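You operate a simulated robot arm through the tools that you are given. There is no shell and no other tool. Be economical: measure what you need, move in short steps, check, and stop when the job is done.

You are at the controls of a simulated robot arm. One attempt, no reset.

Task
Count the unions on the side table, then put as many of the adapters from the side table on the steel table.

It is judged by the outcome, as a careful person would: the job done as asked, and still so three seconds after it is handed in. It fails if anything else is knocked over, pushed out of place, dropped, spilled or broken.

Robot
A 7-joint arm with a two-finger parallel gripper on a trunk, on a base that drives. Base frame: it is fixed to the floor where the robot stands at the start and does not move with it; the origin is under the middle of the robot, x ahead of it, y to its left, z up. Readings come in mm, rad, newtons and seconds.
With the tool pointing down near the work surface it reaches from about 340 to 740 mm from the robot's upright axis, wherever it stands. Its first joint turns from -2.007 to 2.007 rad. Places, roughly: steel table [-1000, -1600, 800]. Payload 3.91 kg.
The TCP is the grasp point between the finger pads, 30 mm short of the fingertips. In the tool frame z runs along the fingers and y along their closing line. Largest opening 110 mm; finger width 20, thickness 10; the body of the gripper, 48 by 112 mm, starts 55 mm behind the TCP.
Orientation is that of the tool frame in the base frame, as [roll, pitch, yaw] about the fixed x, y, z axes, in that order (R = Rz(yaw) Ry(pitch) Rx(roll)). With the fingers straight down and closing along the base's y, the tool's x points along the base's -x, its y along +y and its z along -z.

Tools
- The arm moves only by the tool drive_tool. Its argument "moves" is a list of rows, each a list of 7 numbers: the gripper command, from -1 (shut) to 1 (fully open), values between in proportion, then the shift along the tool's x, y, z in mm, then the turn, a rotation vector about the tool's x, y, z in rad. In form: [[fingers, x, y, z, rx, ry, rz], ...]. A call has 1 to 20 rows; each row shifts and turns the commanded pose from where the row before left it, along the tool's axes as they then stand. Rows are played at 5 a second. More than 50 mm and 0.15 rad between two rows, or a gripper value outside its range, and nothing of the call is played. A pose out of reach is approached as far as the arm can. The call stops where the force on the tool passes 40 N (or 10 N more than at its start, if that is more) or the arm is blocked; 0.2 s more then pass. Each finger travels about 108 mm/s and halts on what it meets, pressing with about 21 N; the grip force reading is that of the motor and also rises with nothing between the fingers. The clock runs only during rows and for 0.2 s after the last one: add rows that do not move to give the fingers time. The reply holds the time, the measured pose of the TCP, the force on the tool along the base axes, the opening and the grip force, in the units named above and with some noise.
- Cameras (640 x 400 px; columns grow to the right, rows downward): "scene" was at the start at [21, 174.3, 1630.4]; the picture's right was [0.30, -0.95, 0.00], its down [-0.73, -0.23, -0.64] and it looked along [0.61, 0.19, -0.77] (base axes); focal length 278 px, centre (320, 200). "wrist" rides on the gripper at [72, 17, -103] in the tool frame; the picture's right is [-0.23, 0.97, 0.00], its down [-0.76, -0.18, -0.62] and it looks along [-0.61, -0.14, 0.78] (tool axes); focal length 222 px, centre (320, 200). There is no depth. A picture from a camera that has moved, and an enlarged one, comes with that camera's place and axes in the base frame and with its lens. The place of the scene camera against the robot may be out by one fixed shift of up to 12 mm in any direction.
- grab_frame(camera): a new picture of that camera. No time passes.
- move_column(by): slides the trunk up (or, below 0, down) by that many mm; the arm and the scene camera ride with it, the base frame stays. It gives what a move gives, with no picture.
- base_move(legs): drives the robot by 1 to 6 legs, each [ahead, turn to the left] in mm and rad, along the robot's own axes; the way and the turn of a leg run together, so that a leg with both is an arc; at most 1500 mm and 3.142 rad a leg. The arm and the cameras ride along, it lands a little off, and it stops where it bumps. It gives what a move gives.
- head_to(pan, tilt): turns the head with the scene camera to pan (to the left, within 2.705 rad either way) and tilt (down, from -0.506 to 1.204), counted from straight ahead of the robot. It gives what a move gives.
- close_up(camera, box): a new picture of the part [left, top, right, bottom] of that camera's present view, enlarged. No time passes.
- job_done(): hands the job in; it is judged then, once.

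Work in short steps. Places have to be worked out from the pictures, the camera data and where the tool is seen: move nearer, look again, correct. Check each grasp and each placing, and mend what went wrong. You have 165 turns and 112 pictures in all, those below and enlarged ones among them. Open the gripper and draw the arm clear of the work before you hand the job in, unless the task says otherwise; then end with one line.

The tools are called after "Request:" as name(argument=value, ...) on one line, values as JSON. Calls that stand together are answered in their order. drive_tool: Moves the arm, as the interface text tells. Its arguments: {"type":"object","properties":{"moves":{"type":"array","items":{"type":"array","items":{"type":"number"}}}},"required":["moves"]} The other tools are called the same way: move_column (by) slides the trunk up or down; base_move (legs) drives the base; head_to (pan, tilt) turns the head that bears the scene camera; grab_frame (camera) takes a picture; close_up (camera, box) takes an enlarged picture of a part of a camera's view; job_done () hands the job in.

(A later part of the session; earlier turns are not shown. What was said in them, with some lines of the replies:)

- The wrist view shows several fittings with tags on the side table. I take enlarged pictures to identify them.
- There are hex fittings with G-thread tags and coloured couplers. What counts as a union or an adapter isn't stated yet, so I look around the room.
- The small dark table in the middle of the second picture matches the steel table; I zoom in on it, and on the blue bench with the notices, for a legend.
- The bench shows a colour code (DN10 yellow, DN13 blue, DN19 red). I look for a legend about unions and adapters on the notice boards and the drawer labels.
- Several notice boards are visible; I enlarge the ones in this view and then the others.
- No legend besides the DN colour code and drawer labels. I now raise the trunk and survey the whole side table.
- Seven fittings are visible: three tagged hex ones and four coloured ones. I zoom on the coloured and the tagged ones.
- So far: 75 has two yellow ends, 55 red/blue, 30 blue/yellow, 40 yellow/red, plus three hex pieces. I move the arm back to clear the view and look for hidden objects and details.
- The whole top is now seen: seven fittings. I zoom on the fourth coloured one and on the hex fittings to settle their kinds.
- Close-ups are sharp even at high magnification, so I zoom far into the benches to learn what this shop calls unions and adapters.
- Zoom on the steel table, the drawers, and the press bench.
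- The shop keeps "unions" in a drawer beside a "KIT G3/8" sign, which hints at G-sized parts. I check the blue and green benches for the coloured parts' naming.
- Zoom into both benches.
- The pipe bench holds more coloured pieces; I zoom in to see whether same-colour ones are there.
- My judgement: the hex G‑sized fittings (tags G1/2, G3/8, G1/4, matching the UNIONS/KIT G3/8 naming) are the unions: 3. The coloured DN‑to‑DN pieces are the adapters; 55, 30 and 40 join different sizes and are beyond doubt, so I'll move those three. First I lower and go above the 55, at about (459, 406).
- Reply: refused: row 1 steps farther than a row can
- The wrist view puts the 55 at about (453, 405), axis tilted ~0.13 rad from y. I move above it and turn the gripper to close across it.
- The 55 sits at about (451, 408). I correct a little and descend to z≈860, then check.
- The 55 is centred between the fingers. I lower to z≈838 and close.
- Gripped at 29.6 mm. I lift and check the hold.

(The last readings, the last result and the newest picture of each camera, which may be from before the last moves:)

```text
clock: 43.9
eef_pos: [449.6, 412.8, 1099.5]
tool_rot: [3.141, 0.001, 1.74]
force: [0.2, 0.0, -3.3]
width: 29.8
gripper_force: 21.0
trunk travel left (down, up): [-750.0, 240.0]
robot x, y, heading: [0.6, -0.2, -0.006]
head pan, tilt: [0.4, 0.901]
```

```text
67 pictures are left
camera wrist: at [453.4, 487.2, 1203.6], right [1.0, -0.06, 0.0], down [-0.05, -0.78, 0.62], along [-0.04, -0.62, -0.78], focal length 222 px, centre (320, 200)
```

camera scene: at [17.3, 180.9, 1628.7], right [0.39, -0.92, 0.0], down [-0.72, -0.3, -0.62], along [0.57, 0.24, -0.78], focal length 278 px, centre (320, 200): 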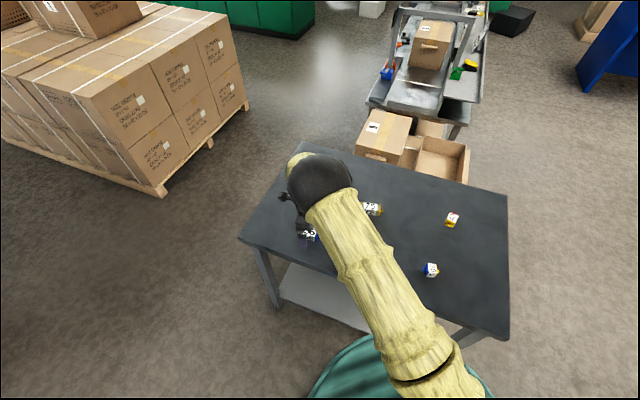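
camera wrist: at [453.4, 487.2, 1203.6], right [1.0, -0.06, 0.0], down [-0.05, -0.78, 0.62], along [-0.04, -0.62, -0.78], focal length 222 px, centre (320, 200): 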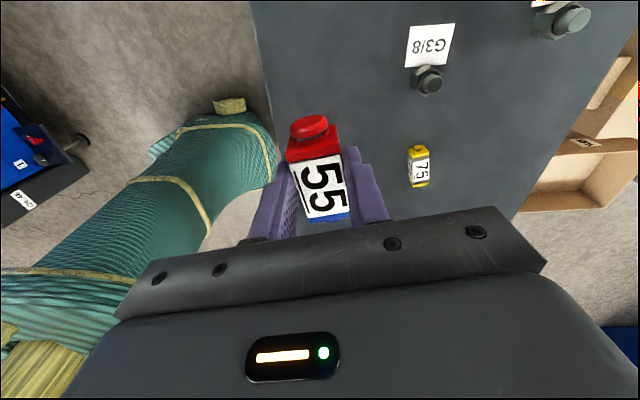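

Held firmly. I swing the arm to the front, back away from the table and turn toward the steel table.

Request:
drive_tool(moves=[[-1, -41, -4, 0, 0, 0, 0], [-1, -41, -4, 0, 0, 0, 0], [-1, -41, -4, 0, 0, 0, 0], [-1, -41, -4, 0, 0, 0, 0], [-1, -41, -4, 0, 0, 0, 0], [-1, -41, -4, 0, 0, 0, 0], [-1, -41, -4, 0, 0, 0, 0], [-1, -41, -4, 0, 0, 0, 0], [-1, -41, -4, 0, 0, 0, 0], [-1, -41, -4, 0, 0, 0, 0], [-1, 0, 0, 0, 0, 0, 0]])

Request:
base_move(legs=[[-150, 0], [0, -2.386]])

Request:
head_to(pan=0.0, tilt=0.6)

Request:
grab_frame(camera="scene")

```text
clock: 46.3
eef_pos: [477.9, 1.4, 1101.1]
tool_rot: [-3.141, 0.001, 1.741]
force: [-0.2, -0.2, -3.1]
width: 29.7
gripper_force: 21.0
trunk travel left (down, up): [-750.0, 240.0]
robot x, y, heading: [-2.5, 1.1, -0.003]
head pan, tilt: [0.4, 0.901]
```

```text
clock: 53.2
eef_pos: [-474.5, -353.0, 1100.0]
tool_rot: [-3.141, 0.0, -0.581]
force: [-0.1, -0.6, -3.0]
width: 29.8
gripper_force: 21.3
trunk travel left (down, up): [-750.0, 240.0]
robot x, y, heading: [-149.7, -0.6, -2.317]
head pan, tilt: [0.4, 0.901]
```

```text
clock: 54.0
eef_pos: [-473.5, -351.8, 1100.7]
tool_rot: [3.141, 0.001, -0.58]
force: [-0.1, 0.6, -3.4]
width: 29.5
gripper_force: 20.9
trunk travel left (down, up): [-750.0, 240.0]
robot x, y, heading: [-148.6, -0.4, -2.32]
head pan, tilt: [0.0, 0.6]
```

```text
66 pictures are left
camera scene: at [-51.2, -127.4, 1653.5], right [-0.73, 0.68, 0.0], down [0.38, 0.41, -0.82], along [-0.56, -0.6, -0.57], focal length 278 px, centre (320, 200)
```

scene: 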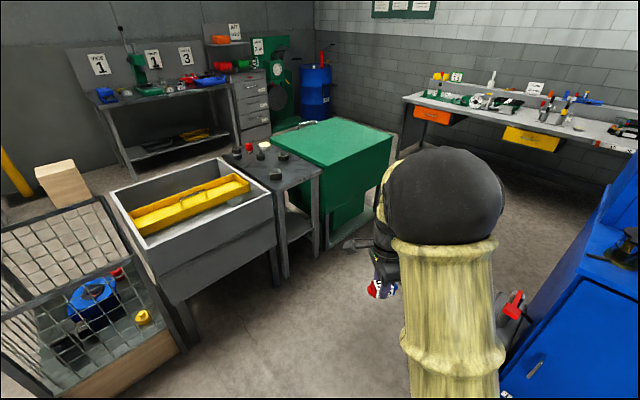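

Way looks clear. I drive on to stand in front of the steel table facing it.

Request:
base_move(legs=[[0, -0.08], [1130, 0], [0, 0.81]])

Request:
head_to(pan=0.1, tilt=0.9)

Request:
grab_frame(camera="scene")

Request:
grab_frame(camera="wrist")

```text
clock: 62.4
eef_pos: [-963.8, -1249.4, 1099.5]
tool_rot: [3.142, 0.0, 0.183]
force: [-0.2, -0.4, -2.8]
width: 29.9
gripper_force: 21.0
trunk travel left (down, up): [-750.0, 240.0]
robot x, y, heading: [-974.8, -771.7, -1.555]
head pan, tilt: [0.0, 0.6]
```

```text
clock: 63.2
eef_pos: [-963.7, -1250.1, 1099.3]
tool_rot: [-3.141, 0.001, 0.183]
force: [0.5, -0.6, -2.4]
width: 29.5
gripper_force: 20.6
trunk travel left (down, up): [-750.0, 240.0]
robot x, y, heading: [-975.6, -776.9, -1.554]
head pan, tilt: [0.099, 0.901]
```

```text
65 pictures are left
camera scene: at [-805.1, -786.6, 1628.8], right [-0.99, -0.11, 0.0], down [-0.09, 0.78, -0.62], along [0.07, -0.62, -0.78], focal length 278 px, centre (320, 200)
```

scene: 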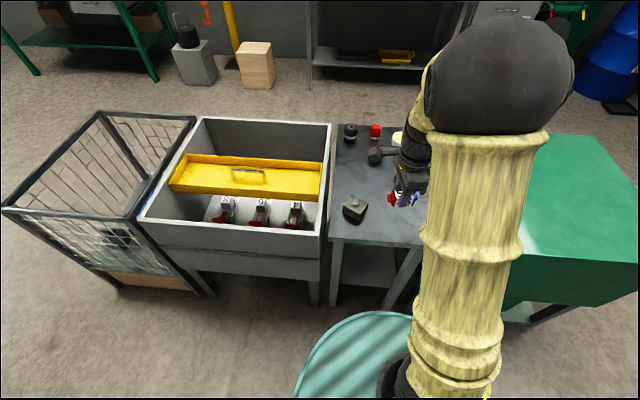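

```text
64 pictures are left
camera wrist: at [-890.1, -1252.8, 1204.2], right [-0.05, -1.0, 0.0], down [-0.78, 0.04, 0.62], along [-0.62, 0.03, -0.78], focal length 222 px, centre (320, 200)
```

wrist: 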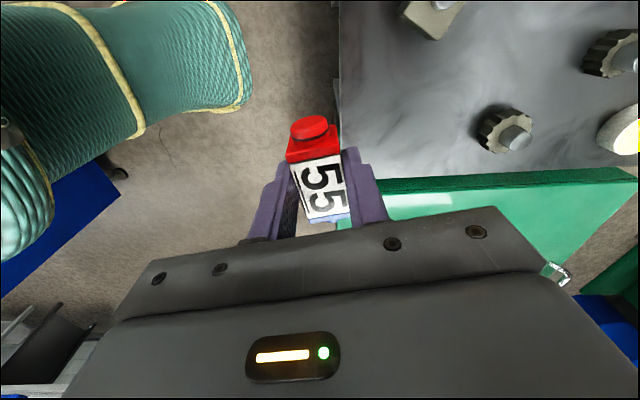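

I see the table's front-right corner at about (-1130, -1283), the square block at (-888, -1402) and a knob at (-1058, -1582). I'll place the 55 at about (-1020, -1460), first hovering there.

Request:
drive_tool(moves=[[-1, -18.6, 39.2, 0, 0, 0, 0], [-1, -18.6, 39.2, 0, 0, 0, 0], [-1, -18.6, 39.2, 0, 0, 0, 0], [-1, -18.6, 39.2, 0, 0, 0, 0], [-1, -18.6, 39.2, 0, 0, 0, 0], [-1, 0, 0, 40, 0, 0, 0], [-1, 0, 0, 40, 0, 0, 0], [-1, 0, 0, 40, 0, 0, 0], [-1, 0, 0, 40, 0, 0, 0], [-1, 0, 0, 0, 0, 0, 0]])

Request:
grab_frame(camera="wrist")

Request:
close_up(camera="scene", box=[320, 100, 480, 260])

```text
clock: 65.4
eef_pos: [-1019.9, -1459.9, 938.9]
tool_rot: [3.141, 0.0, 0.184]
force: [-0.2, -0.2, -3.2]
width: 29.5
gripper_force: 20.7
trunk travel left (down, up): [-750.0, 240.0]
robot x, y, heading: [-975.1, -771.9, -1.558]
head pan, tilt: [0.099, 0.901]
```

```text
63 pictures are left
camera wrist: at [-946.0, -1463.2, 1042.5], right [-0.05, -1.0, 0.0], down [-0.78, 0.04, 0.62], along [-0.62, 0.03, -0.78], focal length 222 px, centre (320, 200)
```

wrist: 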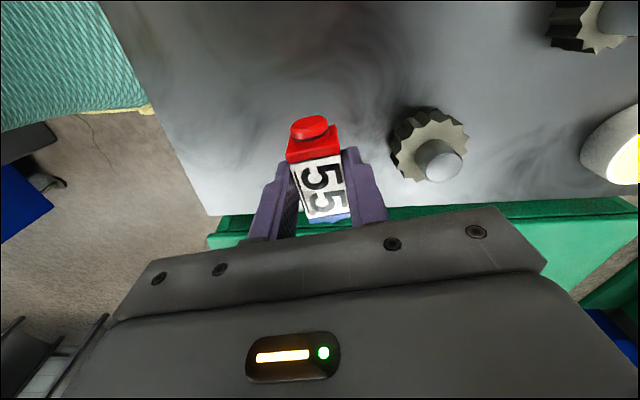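

```text
2.50 times, centred on (400, 180) of scene
camera zoom: at [-805.1, -786.3, 1628.8], right [-0.99, -0.11, 0.0], down [-0.09, 0.78, -0.62], along [0.07, -0.62, -0.78], focal length 695 px, centre (120, 250)
```

zoom: 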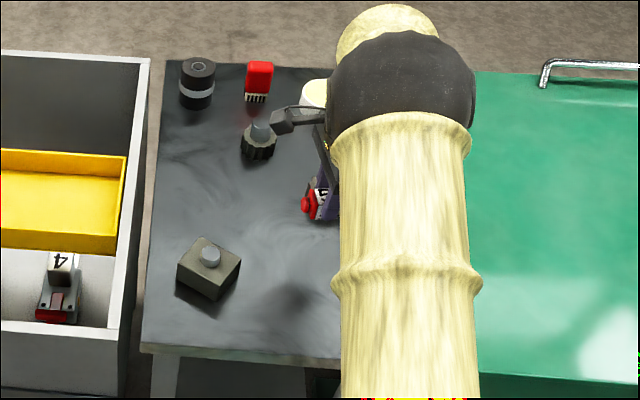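

Spot is clear. I descend to z≈845, then feel for contact in small steps.

Request:
drive_tool(moves=[[-1, 0, 0, 40, 0, 0, 0], [-1, 0, 0, 40, 0, 0, 0], [-1, 0, 0, 14, 0, 0, 0], [-1, 0, 0, 0, 0, 0, 0]])

Request:
drive_tool(moves=[[-1, 0, 0, 3, 0, 0, 0], [-1, 0, 0, 0, 0, 0, 0]])

Request:
drive_tool(moves=[[-1, 0, 0, 2, 0, 0, 0], [-1, 0, 0, 0, 0, 0, 0]])

```text
clock: 66.4
eef_pos: [-1018.3, -1460.6, 846.3]
tool_rot: [-3.14, -0.001, 0.184]
force: [-0.6, 0.4, -2.7]
width: 29.7
gripper_force: 20.9
trunk travel left (down, up): [-750.0, 240.0]
robot x, y, heading: [-977.3, -771.3, -1.556]
head pan, tilt: [0.099, 0.901]
```

```text
clock: 67.0
eef_pos: [-1020.1, -1459.1, 843.6]
tool_rot: [-3.141, 0.0, 0.184]
force: [-0.6, 0.2, -2.2]
width: 29.7
gripper_force: 21.4
trunk travel left (down, up): [-750.0, 240.0]
robot x, y, heading: [-974.4, -767.9, -1.555]
head pan, tilt: [0.099, 0.901]
```

```text
clock: 67.6
eef_pos: [-1020.3, -1460.2, 843.0]
tool_rot: [3.141, 0.001, 0.183]
force: [0.0, -0.5, -2.9]
width: 29.8
gripper_force: 20.9
trunk travel left (down, up): [-750.0, 240.0]
robot x, y, heading: [-973.1, -770.8, -1.557]
head pan, tilt: [0.099, 0.901]
```

No contact yet (force still −3 N, the piece's weight). I continue down.

Request:
drive_tool(moves=[[-1, 0, 0, 2, 0, 0, 0], [-1, 0, 0, 0, 0, 0, 0]])

Request:
drive_tool(moves=[[-1, 0, 0, 2, 0, 0, 0], [-1, 0, 0, 0, 0, 0, 0]])

Request:
drive_tool(moves=[[-1, 0, 0, 1.5, 0, 0, 0], [-1, 0, 0, 0, 0, 0, 0]])

```text
clock: 68.2
eef_pos: [-1022.0, -1458.3, 840.4]
tool_rot: [-3.141, -0.001, 0.184]
force: [-0.2, -0.9, -2.0]
width: 29.8
gripper_force: 21.6
trunk travel left (down, up): [-750.0, 240.0]
robot x, y, heading: [-967.3, -774.1, -1.56]
head pan, tilt: [0.099, 0.901]
```

```text
clock: 68.8
eef_pos: [-1019.5, -1460.2, 837.6]
tool_rot: [-3.14, 0.001, 0.182]
force: [0.7, -0.1, -1.8]
width: 29.8
gripper_force: 20.7
trunk travel left (down, up): [-750.0, 240.0]
robot x, y, heading: [-975.8, -772.2, -1.554]
head pan, tilt: [0.099, 0.901]
```

```text
clock: 69.4
eef_pos: [-1020.7, -1459.7, 838.0]
tool_rot: [3.14, 0.001, 0.183]
force: [-0.8, -0.9, 8.1]
width: 29.8
gripper_force: 20.7
trunk travel left (down, up): [-750.0, 240.0]
robot x, y, heading: [-973.0, -769.5, -1.553]
head pan, tilt: [0.099, 0.901]
```

Contact at z≈838, with 8 N upward. I release by a moderate opening and rise.

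Request:
drive_tool(moves=[[0.1, 0, 0, 0, 0, 0, 0], [0.1, 0, 0, 0, 0, 0, 0], [0.1, 0, 0, -20, 0, 0, 0], [0.1, 0, 0, -40, 0, 0, 0], [0.1, 0, 0, -40, 0, 0, 0], [0.1, 0, 0, -40, 0, 0, 0], [0.1, 0, 0, -40, 0, 0, 0], [0.1, 0, 0, -40, 0, 0, 0], [0.1, 0, 0, -40, 0, 0, 0], [1, 0, 0, 0, 0, 0, 0]])

Request:
grab_frame(camera="wrist")

```text
clock: 71.6
eef_pos: [-1020.2, -1458.3, 1096.0]
tool_rot: [3.14, 0.001, 0.183]
force: [0.4, -0.3, 0.2]
width: 109.9
gripper_force: 0.1
trunk travel left (down, up): [-750.0, 240.0]
robot x, y, heading: [-971.9, -768.5, -1.558]
head pan, tilt: [0.099, 0.901]
```

```text
61 pictures are left
camera wrist: at [-946.7, -1461.5, 1200.4], right [-0.05, -1.0, 0.0], down [-0.78, 0.04, 0.62], along [-0.62, 0.03, -0.78], focal length 222 px, centre (320, 200)
```

wrist: 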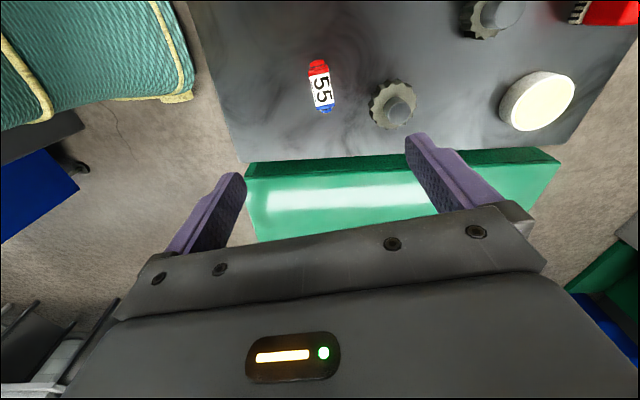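

The 55 stands on the steel table. I tuck the arm and drive back to the side table.

Request:
drive_tool(moves=[[1, 17.4, -39.2, 0, 0, 0, 0], [1, 17.4, -39.2, 0, 0, 0, 0], [1, 17.4, -39.2, 0, 0, 0, 0], [1, 17.4, -39.2, 0, 0, 0, 0], [1, 17.4, -39.2, 0, 0, 0, 0], [1, 0, 0, 0, 0, 0, 0]])

Request:
base_move(legs=[[0, 2.309], [1127, 0], [0, -0.752]])

```text
clock: 73.0
eef_pos: [-970.0, -1251.9, 1096.5]
tool_rot: [-3.141, 0.002, 0.184]
force: [0.2, -0.1, -0.1]
width: 109.9
gripper_force: 0.0
trunk travel left (down, up): [-750.0, 240.0]
robot x, y, heading: [-974.8, -768.4, -1.557]
head pan, tilt: [0.099, 0.901]
```

```text
clock: 86.3
eef_pos: [332.9, 18.0, 1097.2]
tool_rot: [3.142, -0.001, 1.748]
force: [-0.3, -0.5, -0.3]
width: 110.1
gripper_force: 0.1
trunk travel left (down, up): [-750.0, 240.0]
robot x, y, heading: [-146.4, 20.3, 0.008]
head pan, tilt: [0.099, 0.901]
```

I drive the last 150 mm up to the table and look.

Request:
base_move(legs=[[150, -0.008]])

Request:
head_to(pan=0.0, tilt=0.9)

Request:
grab_frame(camera="scene")

Request:
grab_frame(camera="wrist")

```text
clock: 87.7
eef_pos: [483.1, 14.4, 1095.7]
tool_rot: [-3.138, 0.001, 1.741]
force: [0.9, -0.1, -0.2]
width: 109.7
gripper_force: 0.0
trunk travel left (down, up): [-750.0, 240.0]
robot x, y, heading: [3.6, 18.8, 0.004]
head pan, tilt: [0.099, 0.901]
```

```text
clock: 88.4
eef_pos: [483.7, 15.1, 1097.3]
tool_rot: [3.141, 0.001, 1.741]
force: [-0.7, 0.9, 0.0]
width: 110.2
gripper_force: 0.1
trunk travel left (down, up): [-750.0, 240.0]
robot x, y, heading: [7.4, 15.0, 0.002]
head pan, tilt: [0.0, 0.901]
```

```text
60 pictures are left
camera scene: at [28.0, 170.1, 1628.7], right [0.0, -1.0, 0.0], down [-0.78, 0.0, -0.62], along [0.62, 0.0, -0.78], focal length 278 px, centre (320, 200)
```

scene: 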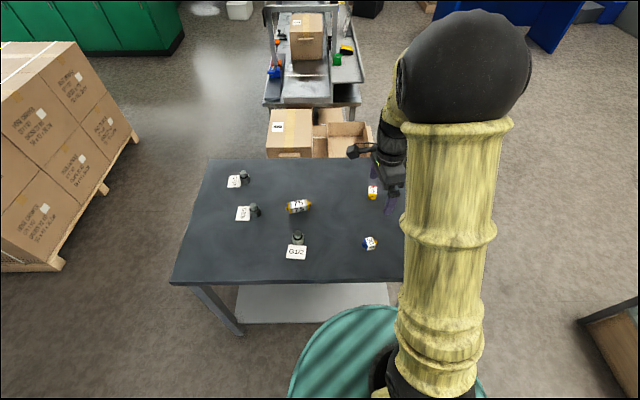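

```text
59 pictures are left
camera wrist: at [487.8, 89.4, 1200.6], right [1.0, -0.06, 0.0], down [-0.05, -0.78, 0.62], along [-0.04, -0.62, -0.78], focal length 222 px, centre (320, 200)
```

wrist: 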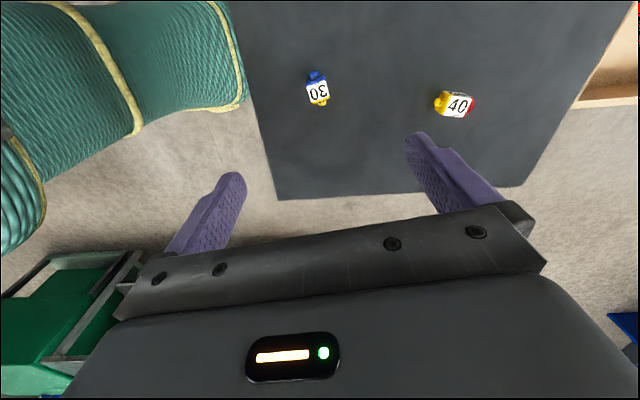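

The 30 is right below, at about (478, 8) and aligned with the gripper. I descend to z≈870 over it.

Request:
drive_tool(moves=[[1, -6, -6, 30, 0, 0, 0], [1, 0, 0, 40, 0, 0, 0], [1, 0, 0, 40, 0, 0, 0], [1, 0, 0, 40, 0, 0, 0], [1, 0, 0, 40, 0, 0, 0], [1, 0, 0, 36, 0, 0, 0], [1, 0, 0, 0, 0, 0, 0]])

Request:
grab_frame(camera="wrist")

```text
clock: 90.0
eef_pos: [478.0, 10.4, 871.5]
tool_rot: [-3.141, -0.001, 1.74]
force: [1.0, 0.0, 0.4]
width: 109.9
gripper_force: 0.1
trunk travel left (down, up): [-750.0, 240.0]
robot x, y, heading: [6.0, 21.2, 0.006]
head pan, tilt: [0.0, 0.901]
```

```text
58 pictures are left
camera wrist: at [481.8, 84.3, 973.8], right [1.0, -0.06, 0.0], down [-0.05, -0.78, 0.62], along [-0.04, -0.62, -0.78], focal length 222 px, centre (320, 200)
```

wrist: 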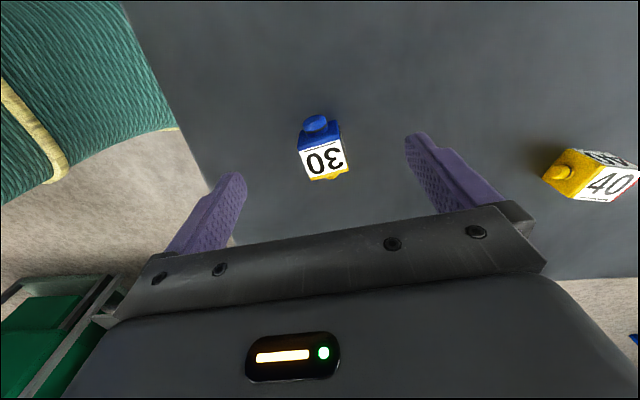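

Well centred; a 4 mm shift, then down to 838 and close.

Request:
drive_tool(moves=[[1, -4, 0, 15, 0, 0, 0], [1, 0, 0, 18, 0, 0, 0], [1, 0, 0, 0, 0, 0, 0], [-1, 0, 0, 0, 0, 0, 0], [-1, 0, 0, 0, 0, 0, 0], [-1, 0, 0, 0, 0, 0, 0], [-1, 0, 0, 0, 0, 0, 0], [-1, 0, 0, -20, 0, 0, 0], [-1, 0, 0, -40, 0, 0, 0], [-1, 0, 0, -40, 0, 0, 0], [-1, 0, 0, -40, 0, 0, 0], [-1, 0, 0, -40, 0, 0, 0], [-1, 0, 0, -40, 0, 0, 0], [-1, 0, 0, -40, 0, 0, 0], [-1, 0, 0, 0, 0, 0, 0]])

Request:
grab_frame(camera="wrist")

```text
clock: 93.2
eef_pos: [482.1, 5.0, 1097.8]
tool_rot: [3.141, 0.0, 1.739]
force: [-0.3, -0.1, -1.7]
width: 29.6
gripper_force: 21.0
trunk travel left (down, up): [-750.0, 240.0]
robot x, y, heading: [1.9, 18.5, -0.005]
head pan, tilt: [0.0, 0.901]
```

```text
57 pictures are left
camera wrist: at [486.0, 78.1, 1202.2], right [1.0, -0.06, 0.0], down [-0.05, -0.78, 0.62], along [-0.04, -0.62, -0.78], focal length 222 px, centre (320, 200)
```

wrist: 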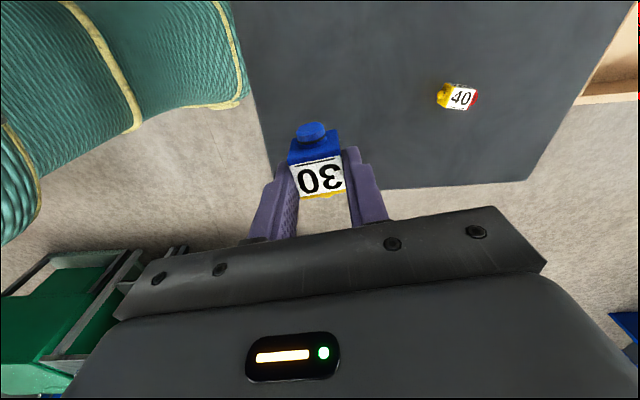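

The 30 is held. Back off and drive to the steel table again.

Request:
base_move(legs=[[-150, 0], [0, -2.38]])

```text
clock: 100.3
eef_pos: [-510.3, -287.9, 1097.9]
tool_rot: [-3.141, 0.001, -0.674]
force: [-0.3, 0.2, -1.4]
width: 29.5
gripper_force: 21.3
trunk travel left (down, up): [-750.0, 240.0]
robot x, y, heading: [-143.6, 18.1, -2.413]
head pan, tilt: [0.0, 0.901]
```

Small heading correction, then onward.

Request:
base_move(legs=[[0, 0.025], [1150, 0], [0, 0.82]])

Request:
grab_frame(camera="wrist")

```text
clock: 108.6
eef_pos: [-1020.8, -1237.7, 1098.0]
tool_rot: [3.141, 0.0, 0.14]
force: [0.5, -0.5, -0.3]
width: 29.5
gripper_force: 21.0
trunk travel left (down, up): [-750.0, 240.0]
robot x, y, heading: [-994.9, -761.2, -1.598]
head pan, tilt: [0.0, 0.901]
```

```text
56 pictures are left
camera wrist: at [-947.2, -1244.4, 1202.0], right [-0.09, -1.0, 0.0], down [-0.78, 0.07, 0.62], along [-0.62, 0.06, -0.78], focal length 222 px, centre (320, 200)
```

wrist: 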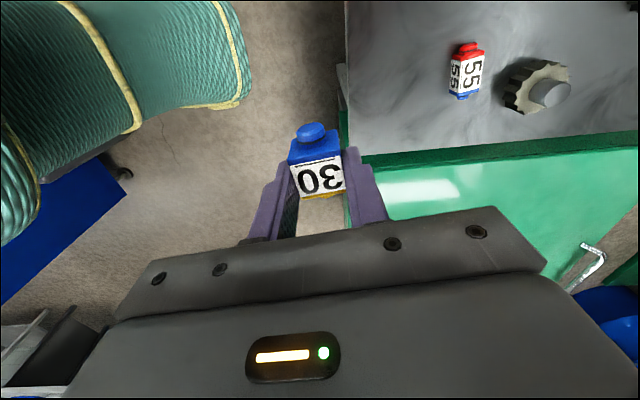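

The 55 is undisturbed at (-1022, -1457). I place the 30 at about (-1060, -1365): move over and descend to 846.

Request:
drive_tool(moves=[[-1, -18.8, 40, 0, 0, 0, 0], [-1, -18.8, 40, 0, 0, 0, 0], [-1, -18.8, 40, 0, 0, 0, 0], [-1, 0, 0, 40, 0, 0, 0], [-1, 0, 0, 40, 0, 0, 0], [-1, 0, 0, 40, 0, 0, 0], [-1, 0, 0, 40, 0, 0, 0], [-1, 0, 0, 0, 0, 0, 0]])

Request:
grab_frame(camera="wrist")

```text
clock: 110.4
eef_pos: [-1060.5, -1364.6, 937.7]
tool_rot: [-3.142, 0.001, 0.141]
force: [-0.3, 0.4, -1.3]
width: 29.5
gripper_force: 20.6
trunk travel left (down, up): [-750.0, 240.0]
robot x, y, heading: [-994.6, -762.0, -1.601]
head pan, tilt: [0.0, 0.901]
```

```text
55 pictures are left
camera wrist: at [-987.8, -1371.5, 1043.0], right [-0.09, -1.0, 0.0], down [-0.78, 0.07, 0.62], along [-0.62, 0.05, -0.78], focal length 222 px, centre (320, 200)
```

wrist: 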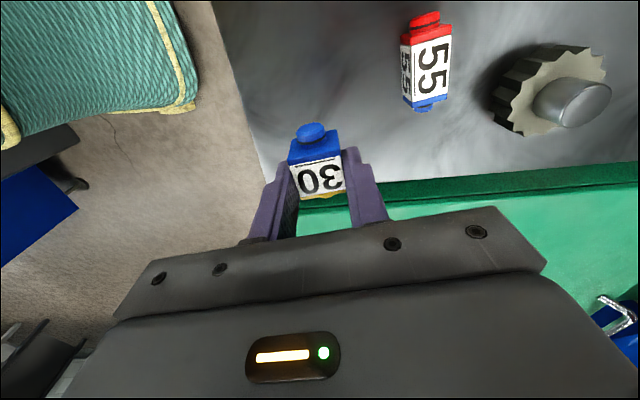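

Clear. Down to ~841, then gentle contact.

Request:
drive_tool(moves=[[-1, 0, 0, 40, 0, 0, 0], [-1, 0, 0, 40, 0, 0, 0], [-1, 0, 0, 15, 0, 0, 0], [-1, 0, 0, 0, 0, 0, 0]])

Request:
drive_tool(moves=[[-1, 0, 0, 2, 0, 0, 0], [-1, 0, 0, 0, 0, 0, 0]])

Request:
drive_tool(moves=[[-1, 0, 0, 1.5, 0, 0, 0], [-1, 0, 0, 0, 0, 0, 0]])

```text
clock: 111.4
eef_pos: [-1061.0, -1363.8, 845.1]
tool_rot: [-3.141, 0.0, 0.139]
force: [0.3, 0.2, -1.8]
width: 29.3
gripper_force: 21.2
trunk travel left (down, up): [-750.0, 240.0]
robot x, y, heading: [-990.3, -760.4, -1.596]
head pan, tilt: [0.0, 0.901]
```

```text
clock: 112.0
eef_pos: [-1061.3, -1364.7, 843.3]
tool_rot: [-3.141, 0.0, 0.14]
force: [0.3, 1.2, -1.4]
width: 29.3
gripper_force: 20.7
trunk travel left (down, up): [-750.0, 240.0]
robot x, y, heading: [-991.1, -760.0, -1.598]
head pan, tilt: [0.0, 0.901]
```

```text
clock: 112.6
eef_pos: [-1060.1, -1364.0, 840.1]
tool_rot: [3.141, 0.001, 0.138]
force: [-0.5, 0.3, -1.5]
width: 29.7
gripper_force: 21.2
trunk travel left (down, up): [-750.0, 240.0]
robot x, y, heading: [-992.2, -763.7, -1.599]
head pan, tilt: [0.0, 0.901]
```

Not yet in contact; a few finer steps.

Request:
drive_tool(moves=[[-1, 0, 0, 1.5, 0, 0, 0], [-1, 0, 0, 0, 0, 0, 0]])

Request:
drive_tool(moves=[[-1, 0, 0, 1, 0, 0, 0], [-1, 0, 0, 0, 0, 0, 0]])

Request:
drive_tool(moves=[[-1, 0, 0, 1, 0, 0, 0], [-1, 0, 0, 0, 0, 0, 0]])

```text
clock: 113.2
eef_pos: [-1059.7, -1364.4, 837.9]
tool_rot: [3.141, 0.0, 0.14]
force: [0.1, -1.0, -0.8]
width: 29.4
gripper_force: 21.1
trunk travel left (down, up): [-750.0, 240.0]
robot x, y, heading: [-994.2, -760.9, -1.595]
head pan, tilt: [0.0, 0.901]
```

```text
clock: 113.8
eef_pos: [-1059.7, -1364.5, 838.5]
tool_rot: [3.14, 0.003, 0.139]
force: [-0.8, -2.0, 1.5]
width: 29.4
gripper_force: 21.0
trunk travel left (down, up): [-750.0, 240.0]
robot x, y, heading: [-994.4, -761.1, -1.601]
head pan, tilt: [0.0, 0.901]
```

```text
clock: 114.4
eef_pos: [-1059.8, -1365.0, 837.4]
tool_rot: [3.139, 0.002, 0.139]
force: [0.8, -2.3, 11.0]
width: 29.6
gripper_force: 21.0
trunk travel left (down, up): [-750.0, 240.0]
robot x, y, heading: [-992.8, -760.3, -1.6]
head pan, tilt: [0.0, 0.901]
```

Contact. Release, rise and check.

Request:
drive_tool(moves=[[0.1, 0, 0, 0, 0, 0, 0], [0.1, 0, 0, 0, 0, 0, 0], [0.1, 0, 0, -20, 0, 0, 0], [0.1, 0, 0, -40, 0, 0, 0], [0.1, 0, 0, -40, 0, 0, 0], [0.1, 0, 0, -40, 0, 0, 0], [0.1, 0, 0, -40, 0, 0, 0], [0.1, 0, 0, -40, 0, 0, 0], [0.1, 0, 0, -40, 0, 0, 0], [1, 0, 0, 0, 0, 0, 0], [1, 13, -40, 0, 0, 0, 0], [1, 13, -40, 0, 0, 0, 0], [1, 13, -40, 0, 0, 0, 0], [1, 0, 0, 0, 0, 0, 0]])

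Request:
grab_frame(camera="wrist")

```text
clock: 117.4
eef_pos: [-1038.9, -1240.7, 1096.4]
tool_rot: [3.141, 0.0, 0.142]
force: [-0.1, 0.0, 0.1]
width: 110.1
gripper_force: 0.1
trunk travel left (down, up): [-750.0, 240.0]
robot x, y, heading: [-989.8, -762.8, -1.599]
head pan, tilt: [0.0, 0.901]
```

```text
54 pictures are left
camera wrist: at [-964.7, -1246.4, 1200.0], right [-0.09, -1.0, 0.0], down [-0.78, 0.07, 0.62], along [-0.62, 0.06, -0.78], focal length 222 px, centre (320, 200)
```

wrist: 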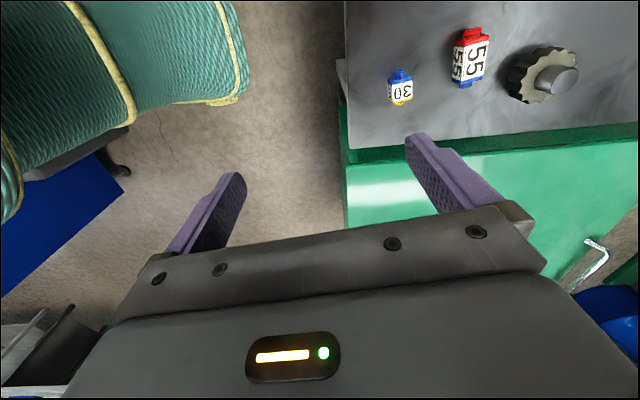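

Both pieces stand well. Back to the side table for the 40.

Request:
base_move(legs=[[0, 2.335], [1135, 0], [0, -0.736]])

```text
clock: 130.8
eef_pos: [354.7, -44.3, 1096.5]
tool_rot: [3.141, -0.001, 1.715]
force: [0.3, 0.5, -0.5]
width: 110.0
gripper_force: 0.0
trunk travel left (down, up): [-750.0, 240.0]
robot x, y, heading: [-120.8, 0.2, -0.028]
head pan, tilt: [0.0, 0.901]
```

Forward the remaining 130 mm.

Request:
base_move(legs=[[125, 0.028]])

Request:
grab_frame(camera="wrist")

```text
clock: 132.0
eef_pos: [478.8, -32.2, 1095.0]
tool_rot: [-3.14, -0.001, 1.744]
force: [0.6, -0.6, 0.9]
width: 109.9
gripper_force: 0.0
trunk travel left (down, up): [-750.0, 240.0]
robot x, y, heading: [-2.9, -2.8, 0.006]
head pan, tilt: [0.0, 0.901]
```

```text
53 pictures are left
camera wrist: at [482.0, 42.4, 1199.7], right [1.0, -0.06, 0.0], down [-0.04, -0.78, 0.62], along [-0.04, -0.62, -0.78], focal length 222 px, centre (320, 200)
```

wrist: 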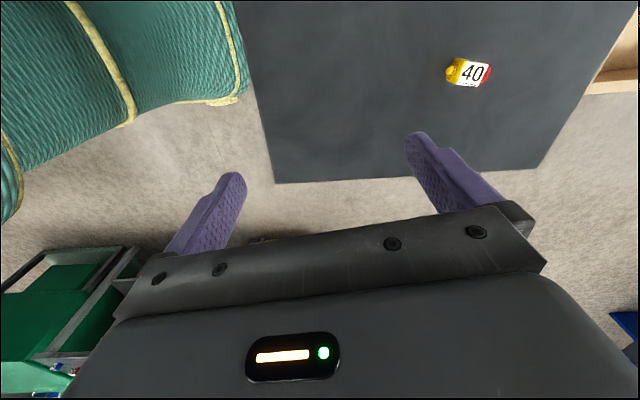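

The 40 is at about (702, -28), axis nearly along x. I move over it, turn the gripper by −1.27 rad and go down to ~900.

Request:
drive_tool(moves=[[1, -5.7, 36.7, 0, 0, 0, 0], [1, -5.7, 36.7, 0, 0, 0, 0], [1, -5.7, 36.7, 0, 0, 0, 0], [1, -5.7, 36.7, 0, 0, 0, 0], [1, -5.7, 36.7, 0, 0, 0, 0], [1, -5.7, 36.7, 0, 0, 0, 0], [1, 0, 0, 15, 0, 0, -0.141], [1, 0, 0, 15, 0, 0, -0.141], [1, 0, 0, 15, 0, 0, -0.141], [1, 0, 0, 15, 0, 0, -0.141], [1, 0, 0, 15, 0, 0, -0.141], [1, 0, 0, 15, 0, 0, -0.141], [1, 0, 0, 15, 0, 0, -0.141], [1, 0, 0, 15, 0, 0, -0.141], [1, 0, 0, 15, 0, 0, -0.141], [1, 0, 0, 40, 0, 0, 0], [1, 0, 0, 20, 0, 0, 0], [1, 0, 0, 0, 0, 0, 0]])

Request:
grab_frame(camera="wrist")

```text
clock: 135.8
eef_pos: [699.5, -29.0, 901.5]
tool_rot: [3.141, 0.0, 3.014]
force: [1.3, -0.5, -0.2]
width: 109.9
gripper_force: 0.0
trunk travel left (down, up): [-750.0, 240.0]
robot x, y, heading: [-2.4, -1.7, 0.005]
head pan, tilt: [0.0, 0.901]
```

```text
52 pictures are left
camera wrist: at [629.0, -2.0, 1004.9], right [0.35, 0.94, 0.0], down [0.73, -0.27, 0.62], along [0.58, -0.22, -0.78], focal length 222 px, centre (320, 200)
```

wrist: 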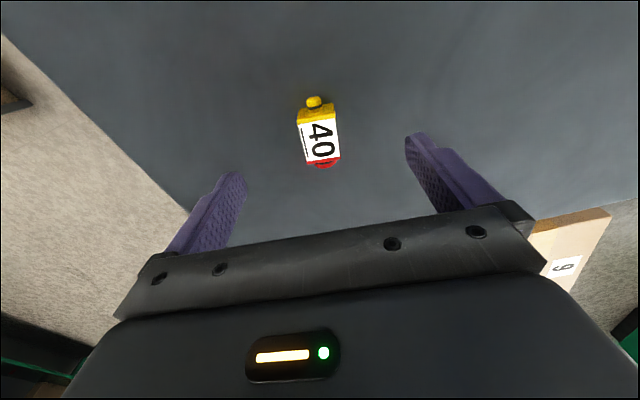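

Centred; a slight 0.09 rad turn for alignment, down to 838, close, lift.

Request:
drive_tool(moves=[[1, 0, 0, 20, 0, 0, 0.09], [1, 0, 0, 25, 0, 0, 0], [1, 0, 0, 18, 0, 0, 0], [1, 0, 0, 0, 0, 0, 0], [-1, 0, 0, 0, 0, 0, 0], [-1, 0, 0, 0, 0, 0, 0], [-1, 0, 0, 0, 0, 0, 0], [-1, 0, 0, 0, 0, 0, 0], [-1, 0, 0, -20, 0, 0, 0], [-1, 0, 0, -40, 0, 0, 0], [-1, 0, 0, -40, 0, 0, 0], [-1, 0, 0, -40, 0, 0, 0], [-1, 0, 0, -40, 0, 0, 0], [-1, 0, 0, -40, 0, 0, 0], [-1, 0, 0, -40, 0, 0, 0], [-1, 0, 0, 0, 0, 0, 0]])

Request:
grab_frame(camera="wrist")

```text
clock: 139.2
eef_pos: [700.9, -27.8, 1100.9]
tool_rot: [-3.141, -0.001, 2.925]
force: [-0.6, -0.2, -1.2]
width: 29.6
gripper_force: 20.6
trunk travel left (down, up): [-750.0, 240.0]
robot x, y, heading: [-3.7, -0.8, -0.001]
head pan, tilt: [0.0, 0.901]
```

```text
51 pictures are left
camera wrist: at [633.3, 3.5, 1203.7], right [0.43, 0.9, 0.0], down [0.71, -0.34, 0.62], along [0.56, -0.27, -0.78], focal length 222 px, centre (320, 200)
```

wrist: 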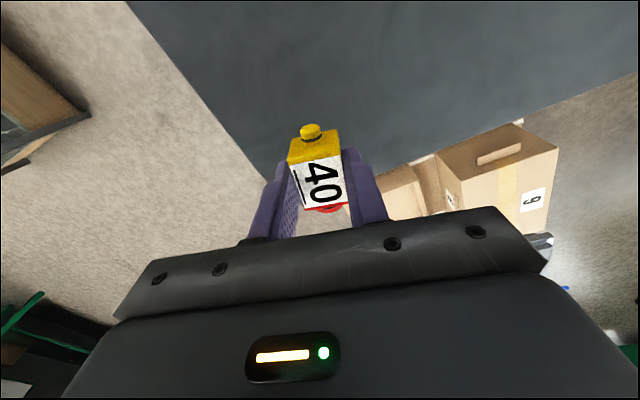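

The 40 is held. I retract, turn the tool back and drive off toward the steel table.

Request:
drive_tool(moves=[[-1, 37, -3.9, 0, 0, 0, 0], [-1, 37, -3.9, 0, 0, 0, 0], [-1, 37, -3.9, 0, 0, 0, 0], [-1, 37, -3.9, 0, 0, 0, 0], [-1, 37, -3.9, 0, 0, 0, 0], [-1, 37, -3.9, 0, 0, 0, 0], [-1, 0, 0, 0, 0, 0, 0.131], [-1, 0, 0, 0, 0, 0, 0.131], [-1, 0, 0, 0, 0, 0, 0.131], [-1, 0, 0, 0, 0, 0, 0.131], [-1, 0, 0, 0, 0, 0, 0.131], [-1, 0, 0, 0, 0, 0, 0.131], [-1, 0, 0, 0, 0, 0, 0.131], [-1, 0, 0, 0, 0, 0, 0.131], [-1, 0, 0, 0, 0, 0, 0.131], [-1, 0, 0, 0, 0, 0, 0]])

Request:
base_move(legs=[[-150, 0], [0, -2.38]])

```text
clock: 142.6
eef_pos: [478.4, -1.0, 1098.7]
tool_rot: [3.14, 0.001, 1.741]
force: [-0.6, 0.1, -0.9]
width: 29.6
gripper_force: 21.1
trunk travel left (down, up): [-750.0, 240.0]
robot x, y, heading: [-3.2, -2.8, -0.002]
head pan, tilt: [0.0, 0.901]
```

```text
clock: 149.7
eef_pos: [-510.3, -324.0, 1097.6]
tool_rot: [-3.141, -0.001, -0.666]
force: [-0.1, 0.2, -1.9]
width: 29.7
gripper_force: 21.0
trunk travel left (down, up): [-750.0, 240.0]
robot x, y, heading: [-151.4, -3.1, -2.406]
head pan, tilt: [0.0, 0.901]
```

Same course as before.

Request:
base_move(legs=[[0, 0.025], [1120, 0], [0, 0.81]])

Request:
grab_frame(camera="wrist")

Request:
grab_frame(camera="scene")

```text
clock: 157.9
eef_pos: [-950.7, -1256.9, 1098.9]
tool_rot: [3.141, 0.001, 0.186]
force: [0.7, 0.5, -2.1]
width: 29.5
gripper_force: 21.5
trunk travel left (down, up): [-750.0, 240.0]
robot x, y, heading: [-955.9, -775.6, -1.555]
head pan, tilt: [0.0, 0.901]
```

```text
50 pictures are left
camera wrist: at [-876.4, -1259.8, 1202.1], right [-0.04, -1.0, 0.0], down [-0.78, 0.03, 0.62], along [-0.62, 0.03, -0.78], focal length 222 px, centre (320, 200)
```

wrist: 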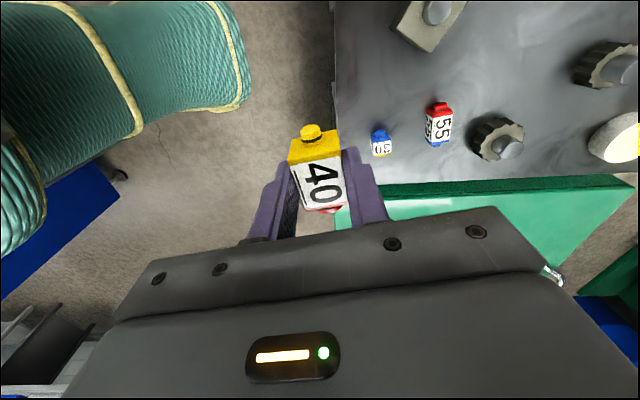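

```text
49 pictures are left
camera scene: at [-795.4, -790.4, 1628.7], right [-1.0, -0.02, 0.0], down [-0.01, 0.78, -0.62], along [0.01, -0.62, -0.78], focal length 278 px, centre (320, 200)
```

scene: 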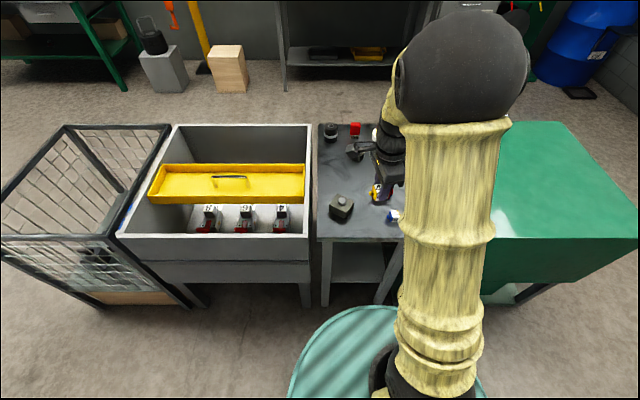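

The block is near (-883, -1401), the 30 at (-1060, -1365), the 55 behind. I'll set the 40 at about (-987, -1357); hover at ~938 first.

Request:
drive_tool(moves=[[-1, -18, 30.5, 0, 0, 0, 0], [-1, -18, 30.5, 0, 0, 0, 0], [-1, -18, 30.5, 0, 0, 0, 0], [-1, 0, 0, 40, 0, 0, 0], [-1, 0, 0, 40, 0, 0, 0], [-1, 0, 0, 40, 0, 0, 0], [-1, 0, 0, 40, 0, 0, 0], [-1, 0, 0, 0, 0, 0, 0]])

Request:
grab_frame(camera="wrist")

```text
clock: 159.7
eef_pos: [-987.4, -1356.3, 938.2]
tool_rot: [-3.141, -0.002, 0.185]
force: [0.4, -0.2, -1.8]
width: 29.4
gripper_force: 21.4
trunk travel left (down, up): [-750.0, 240.0]
robot x, y, heading: [-954.3, -778.1, -1.551]
head pan, tilt: [0.0, 0.901]
```

```text
48 pictures are left
camera wrist: at [-913.8, -1359.9, 1041.8], right [-0.04, -1.0, 0.0], down [-0.78, 0.03, 0.62], along [-0.62, 0.03, -0.78], focal length 222 px, centre (320, 200)
```

wrist: 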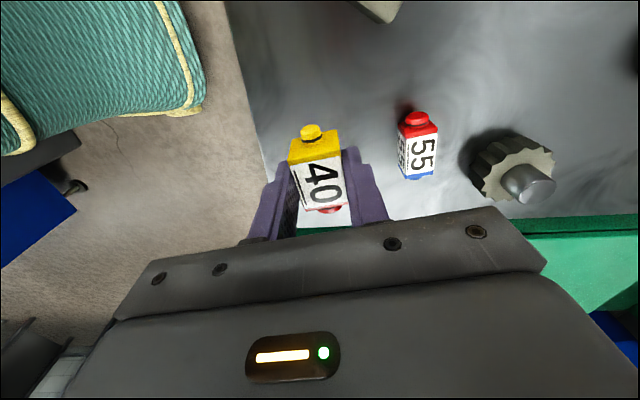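

Clear. Descend to ~842, then gentle contact.

Request:
drive_tool(moves=[[-1, 0, 0, 40, 0, 0, 0], [-1, 0, 0, 40, 0, 0, 0], [-1, 0, 0, 16, 0, 0, 0], [-1, 0, 0, 0, 0, 0, 0]])

Request:
drive_tool(moves=[[-1, 0, 0, 2, 0, 0, 0], [-1, 0, 0, 0, 0, 0, 0]])

Request:
drive_tool(moves=[[-1, 0, 0, 1.5, 0, 0, 0], [-1, 0, 0, 0, 0, 0, 0]])

Request:
drive_tool(moves=[[-1, 0, 0, 1, 0, 0, 0], [-1, 0, 0, 0, 0, 0, 0]])

```text
clock: 160.7
eef_pos: [-987.6, -1356.2, 842.8]
tool_rot: [-3.141, -0.001, 0.185]
force: [0.7, 0.1, -1.5]
width: 29.4
gripper_force: 21.5
trunk travel left (down, up): [-750.0, 240.0]
robot x, y, heading: [-958.2, -776.3, -1.555]
head pan, tilt: [0.0, 0.901]
```

```text
clock: 161.3
eef_pos: [-987.8, -1356.5, 839.9]
tool_rot: [-3.14, 0.001, 0.185]
force: [-0.8, -0.2, -2.5]
width: 29.5
gripper_force: 21.2
trunk travel left (down, up): [-750.0, 240.0]
robot x, y, heading: [-954.3, -774.6, -1.553]
head pan, tilt: [0.0, 0.901]
```

```text
clock: 161.9
eef_pos: [-986.2, -1357.1, 838.6]
tool_rot: [-3.141, -0.001, 0.185]
force: [-0.5, 0.6, -2.8]
width: 29.7
gripper_force: 20.9
trunk travel left (down, up): [-750.0, 240.0]
robot x, y, heading: [-952.8, -772.9, -1.549]
head pan, tilt: [0.0, 0.901]
```

```text
clock: 162.5
eef_pos: [-986.8, -1356.2, 839.6]
tool_rot: [3.141, 0.001, 0.185]
force: [0.5, -1.0, 1.6]
width: 29.7
gripper_force: 20.7
trunk travel left (down, up): [-750.0, 240.0]
robot x, y, heading: [-959.9, -775.7, -1.555]
head pan, tilt: [0.0, 0.901]
```

Force has turned upward: contact. I release, rise, tuck the arm and look.

Request:
drive_tool(moves=[[-1, 0, 0, 0.5, 0, 0, 0], [0.1, 0, 0, 0, 0, 0, 0], [0.1, 0, 0, 0, 0, 0, 0], [0.1, 0, 0, -20, 0, 0, 0], [0.1, 0, 0, -40, 0, 0, 0], [0.1, 0, 0, -40, 0, 0, 0], [0.1, 0, 0, -40, 0, 0, 0], [0.1, 0, 0, -40, 0, 0, 0], [0.1, 0, 0, -40, 0, 0, 0], [0.1, 0, 0, -40, 0, 0, 0], [1, 0, 0, 0, 0, 0, 0], [1, 18, -30.5, 0, 0, 0, 0], [1, 18, -30.5, 0, 0, 0, 0], [1, 18, -30.5, 0, 0, 0, 0], [1, 0, 0, 0, 0, 0, 0]])

Request:
grab_frame(camera="wrist")

Request:
close_up(camera="scene", box=[310, 110, 410, 250])

```text
clock: 165.7
eef_pos: [-950.6, -1257.6, 1095.7]
tool_rot: [-3.14, -0.001, 0.184]
force: [0.3, 0.3, -0.3]
width: 110.0
gripper_force: 0.1
trunk travel left (down, up): [-750.0, 240.0]
robot x, y, heading: [-958.2, -772.9, -1.554]
head pan, tilt: [0.0, 0.901]
```

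```text
47 pictures are left
camera wrist: at [-876.7, -1261.2, 1199.5], right [-0.04, -1.0, 0.0], down [-0.78, 0.03, 0.62], along [-0.62, 0.03, -0.78], focal length 222 px, centre (320, 200)
```

wrist: 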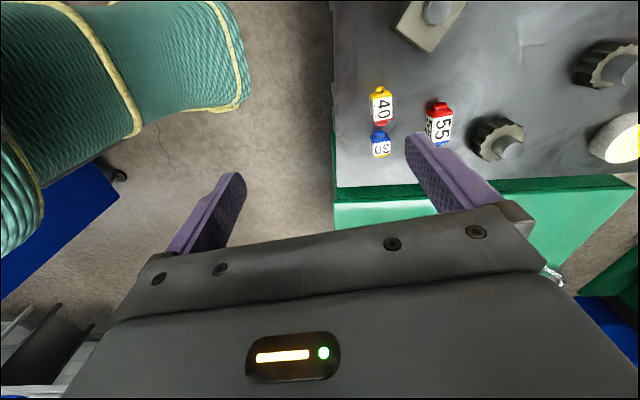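

```text
2.86 times, centred on (360, 180) of scene
camera zoom: at [-795.7, -791.0, 1628.7], right [-1.0, -0.02, 0.0], down [-0.01, 0.78, -0.62], along [0.01, -0.62, -0.78], focal length 795 px, centre (206, 257)
```

zoom: 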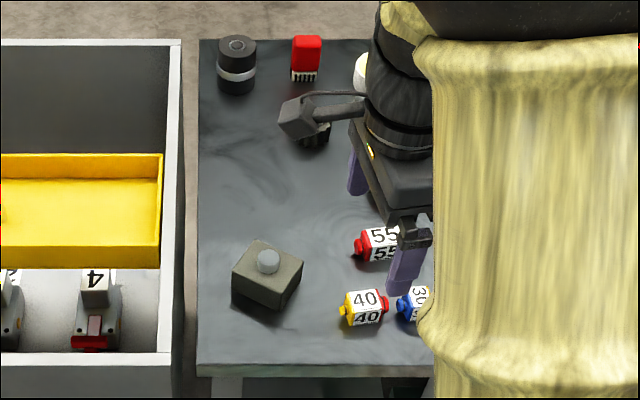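

All three adapters (55, 30, 40) stand upright on the steel table, nothing else has moved, and the gripper is open and clear. I hand in.

Request:
job_done()

```text
The job is handed in.
```

I counted 3 unions on the side table (the hex fittings tagged G1/2, G3/8 and G1/4) and put 3 adapters (55, 30 and 40) on the steel table; nothing in the room defines either part, so I inferred this from the "UNIONS" drawer and "KIT G3/8" sign, and if the yellow-ended 75 is instead the only union, the count should have been 1.
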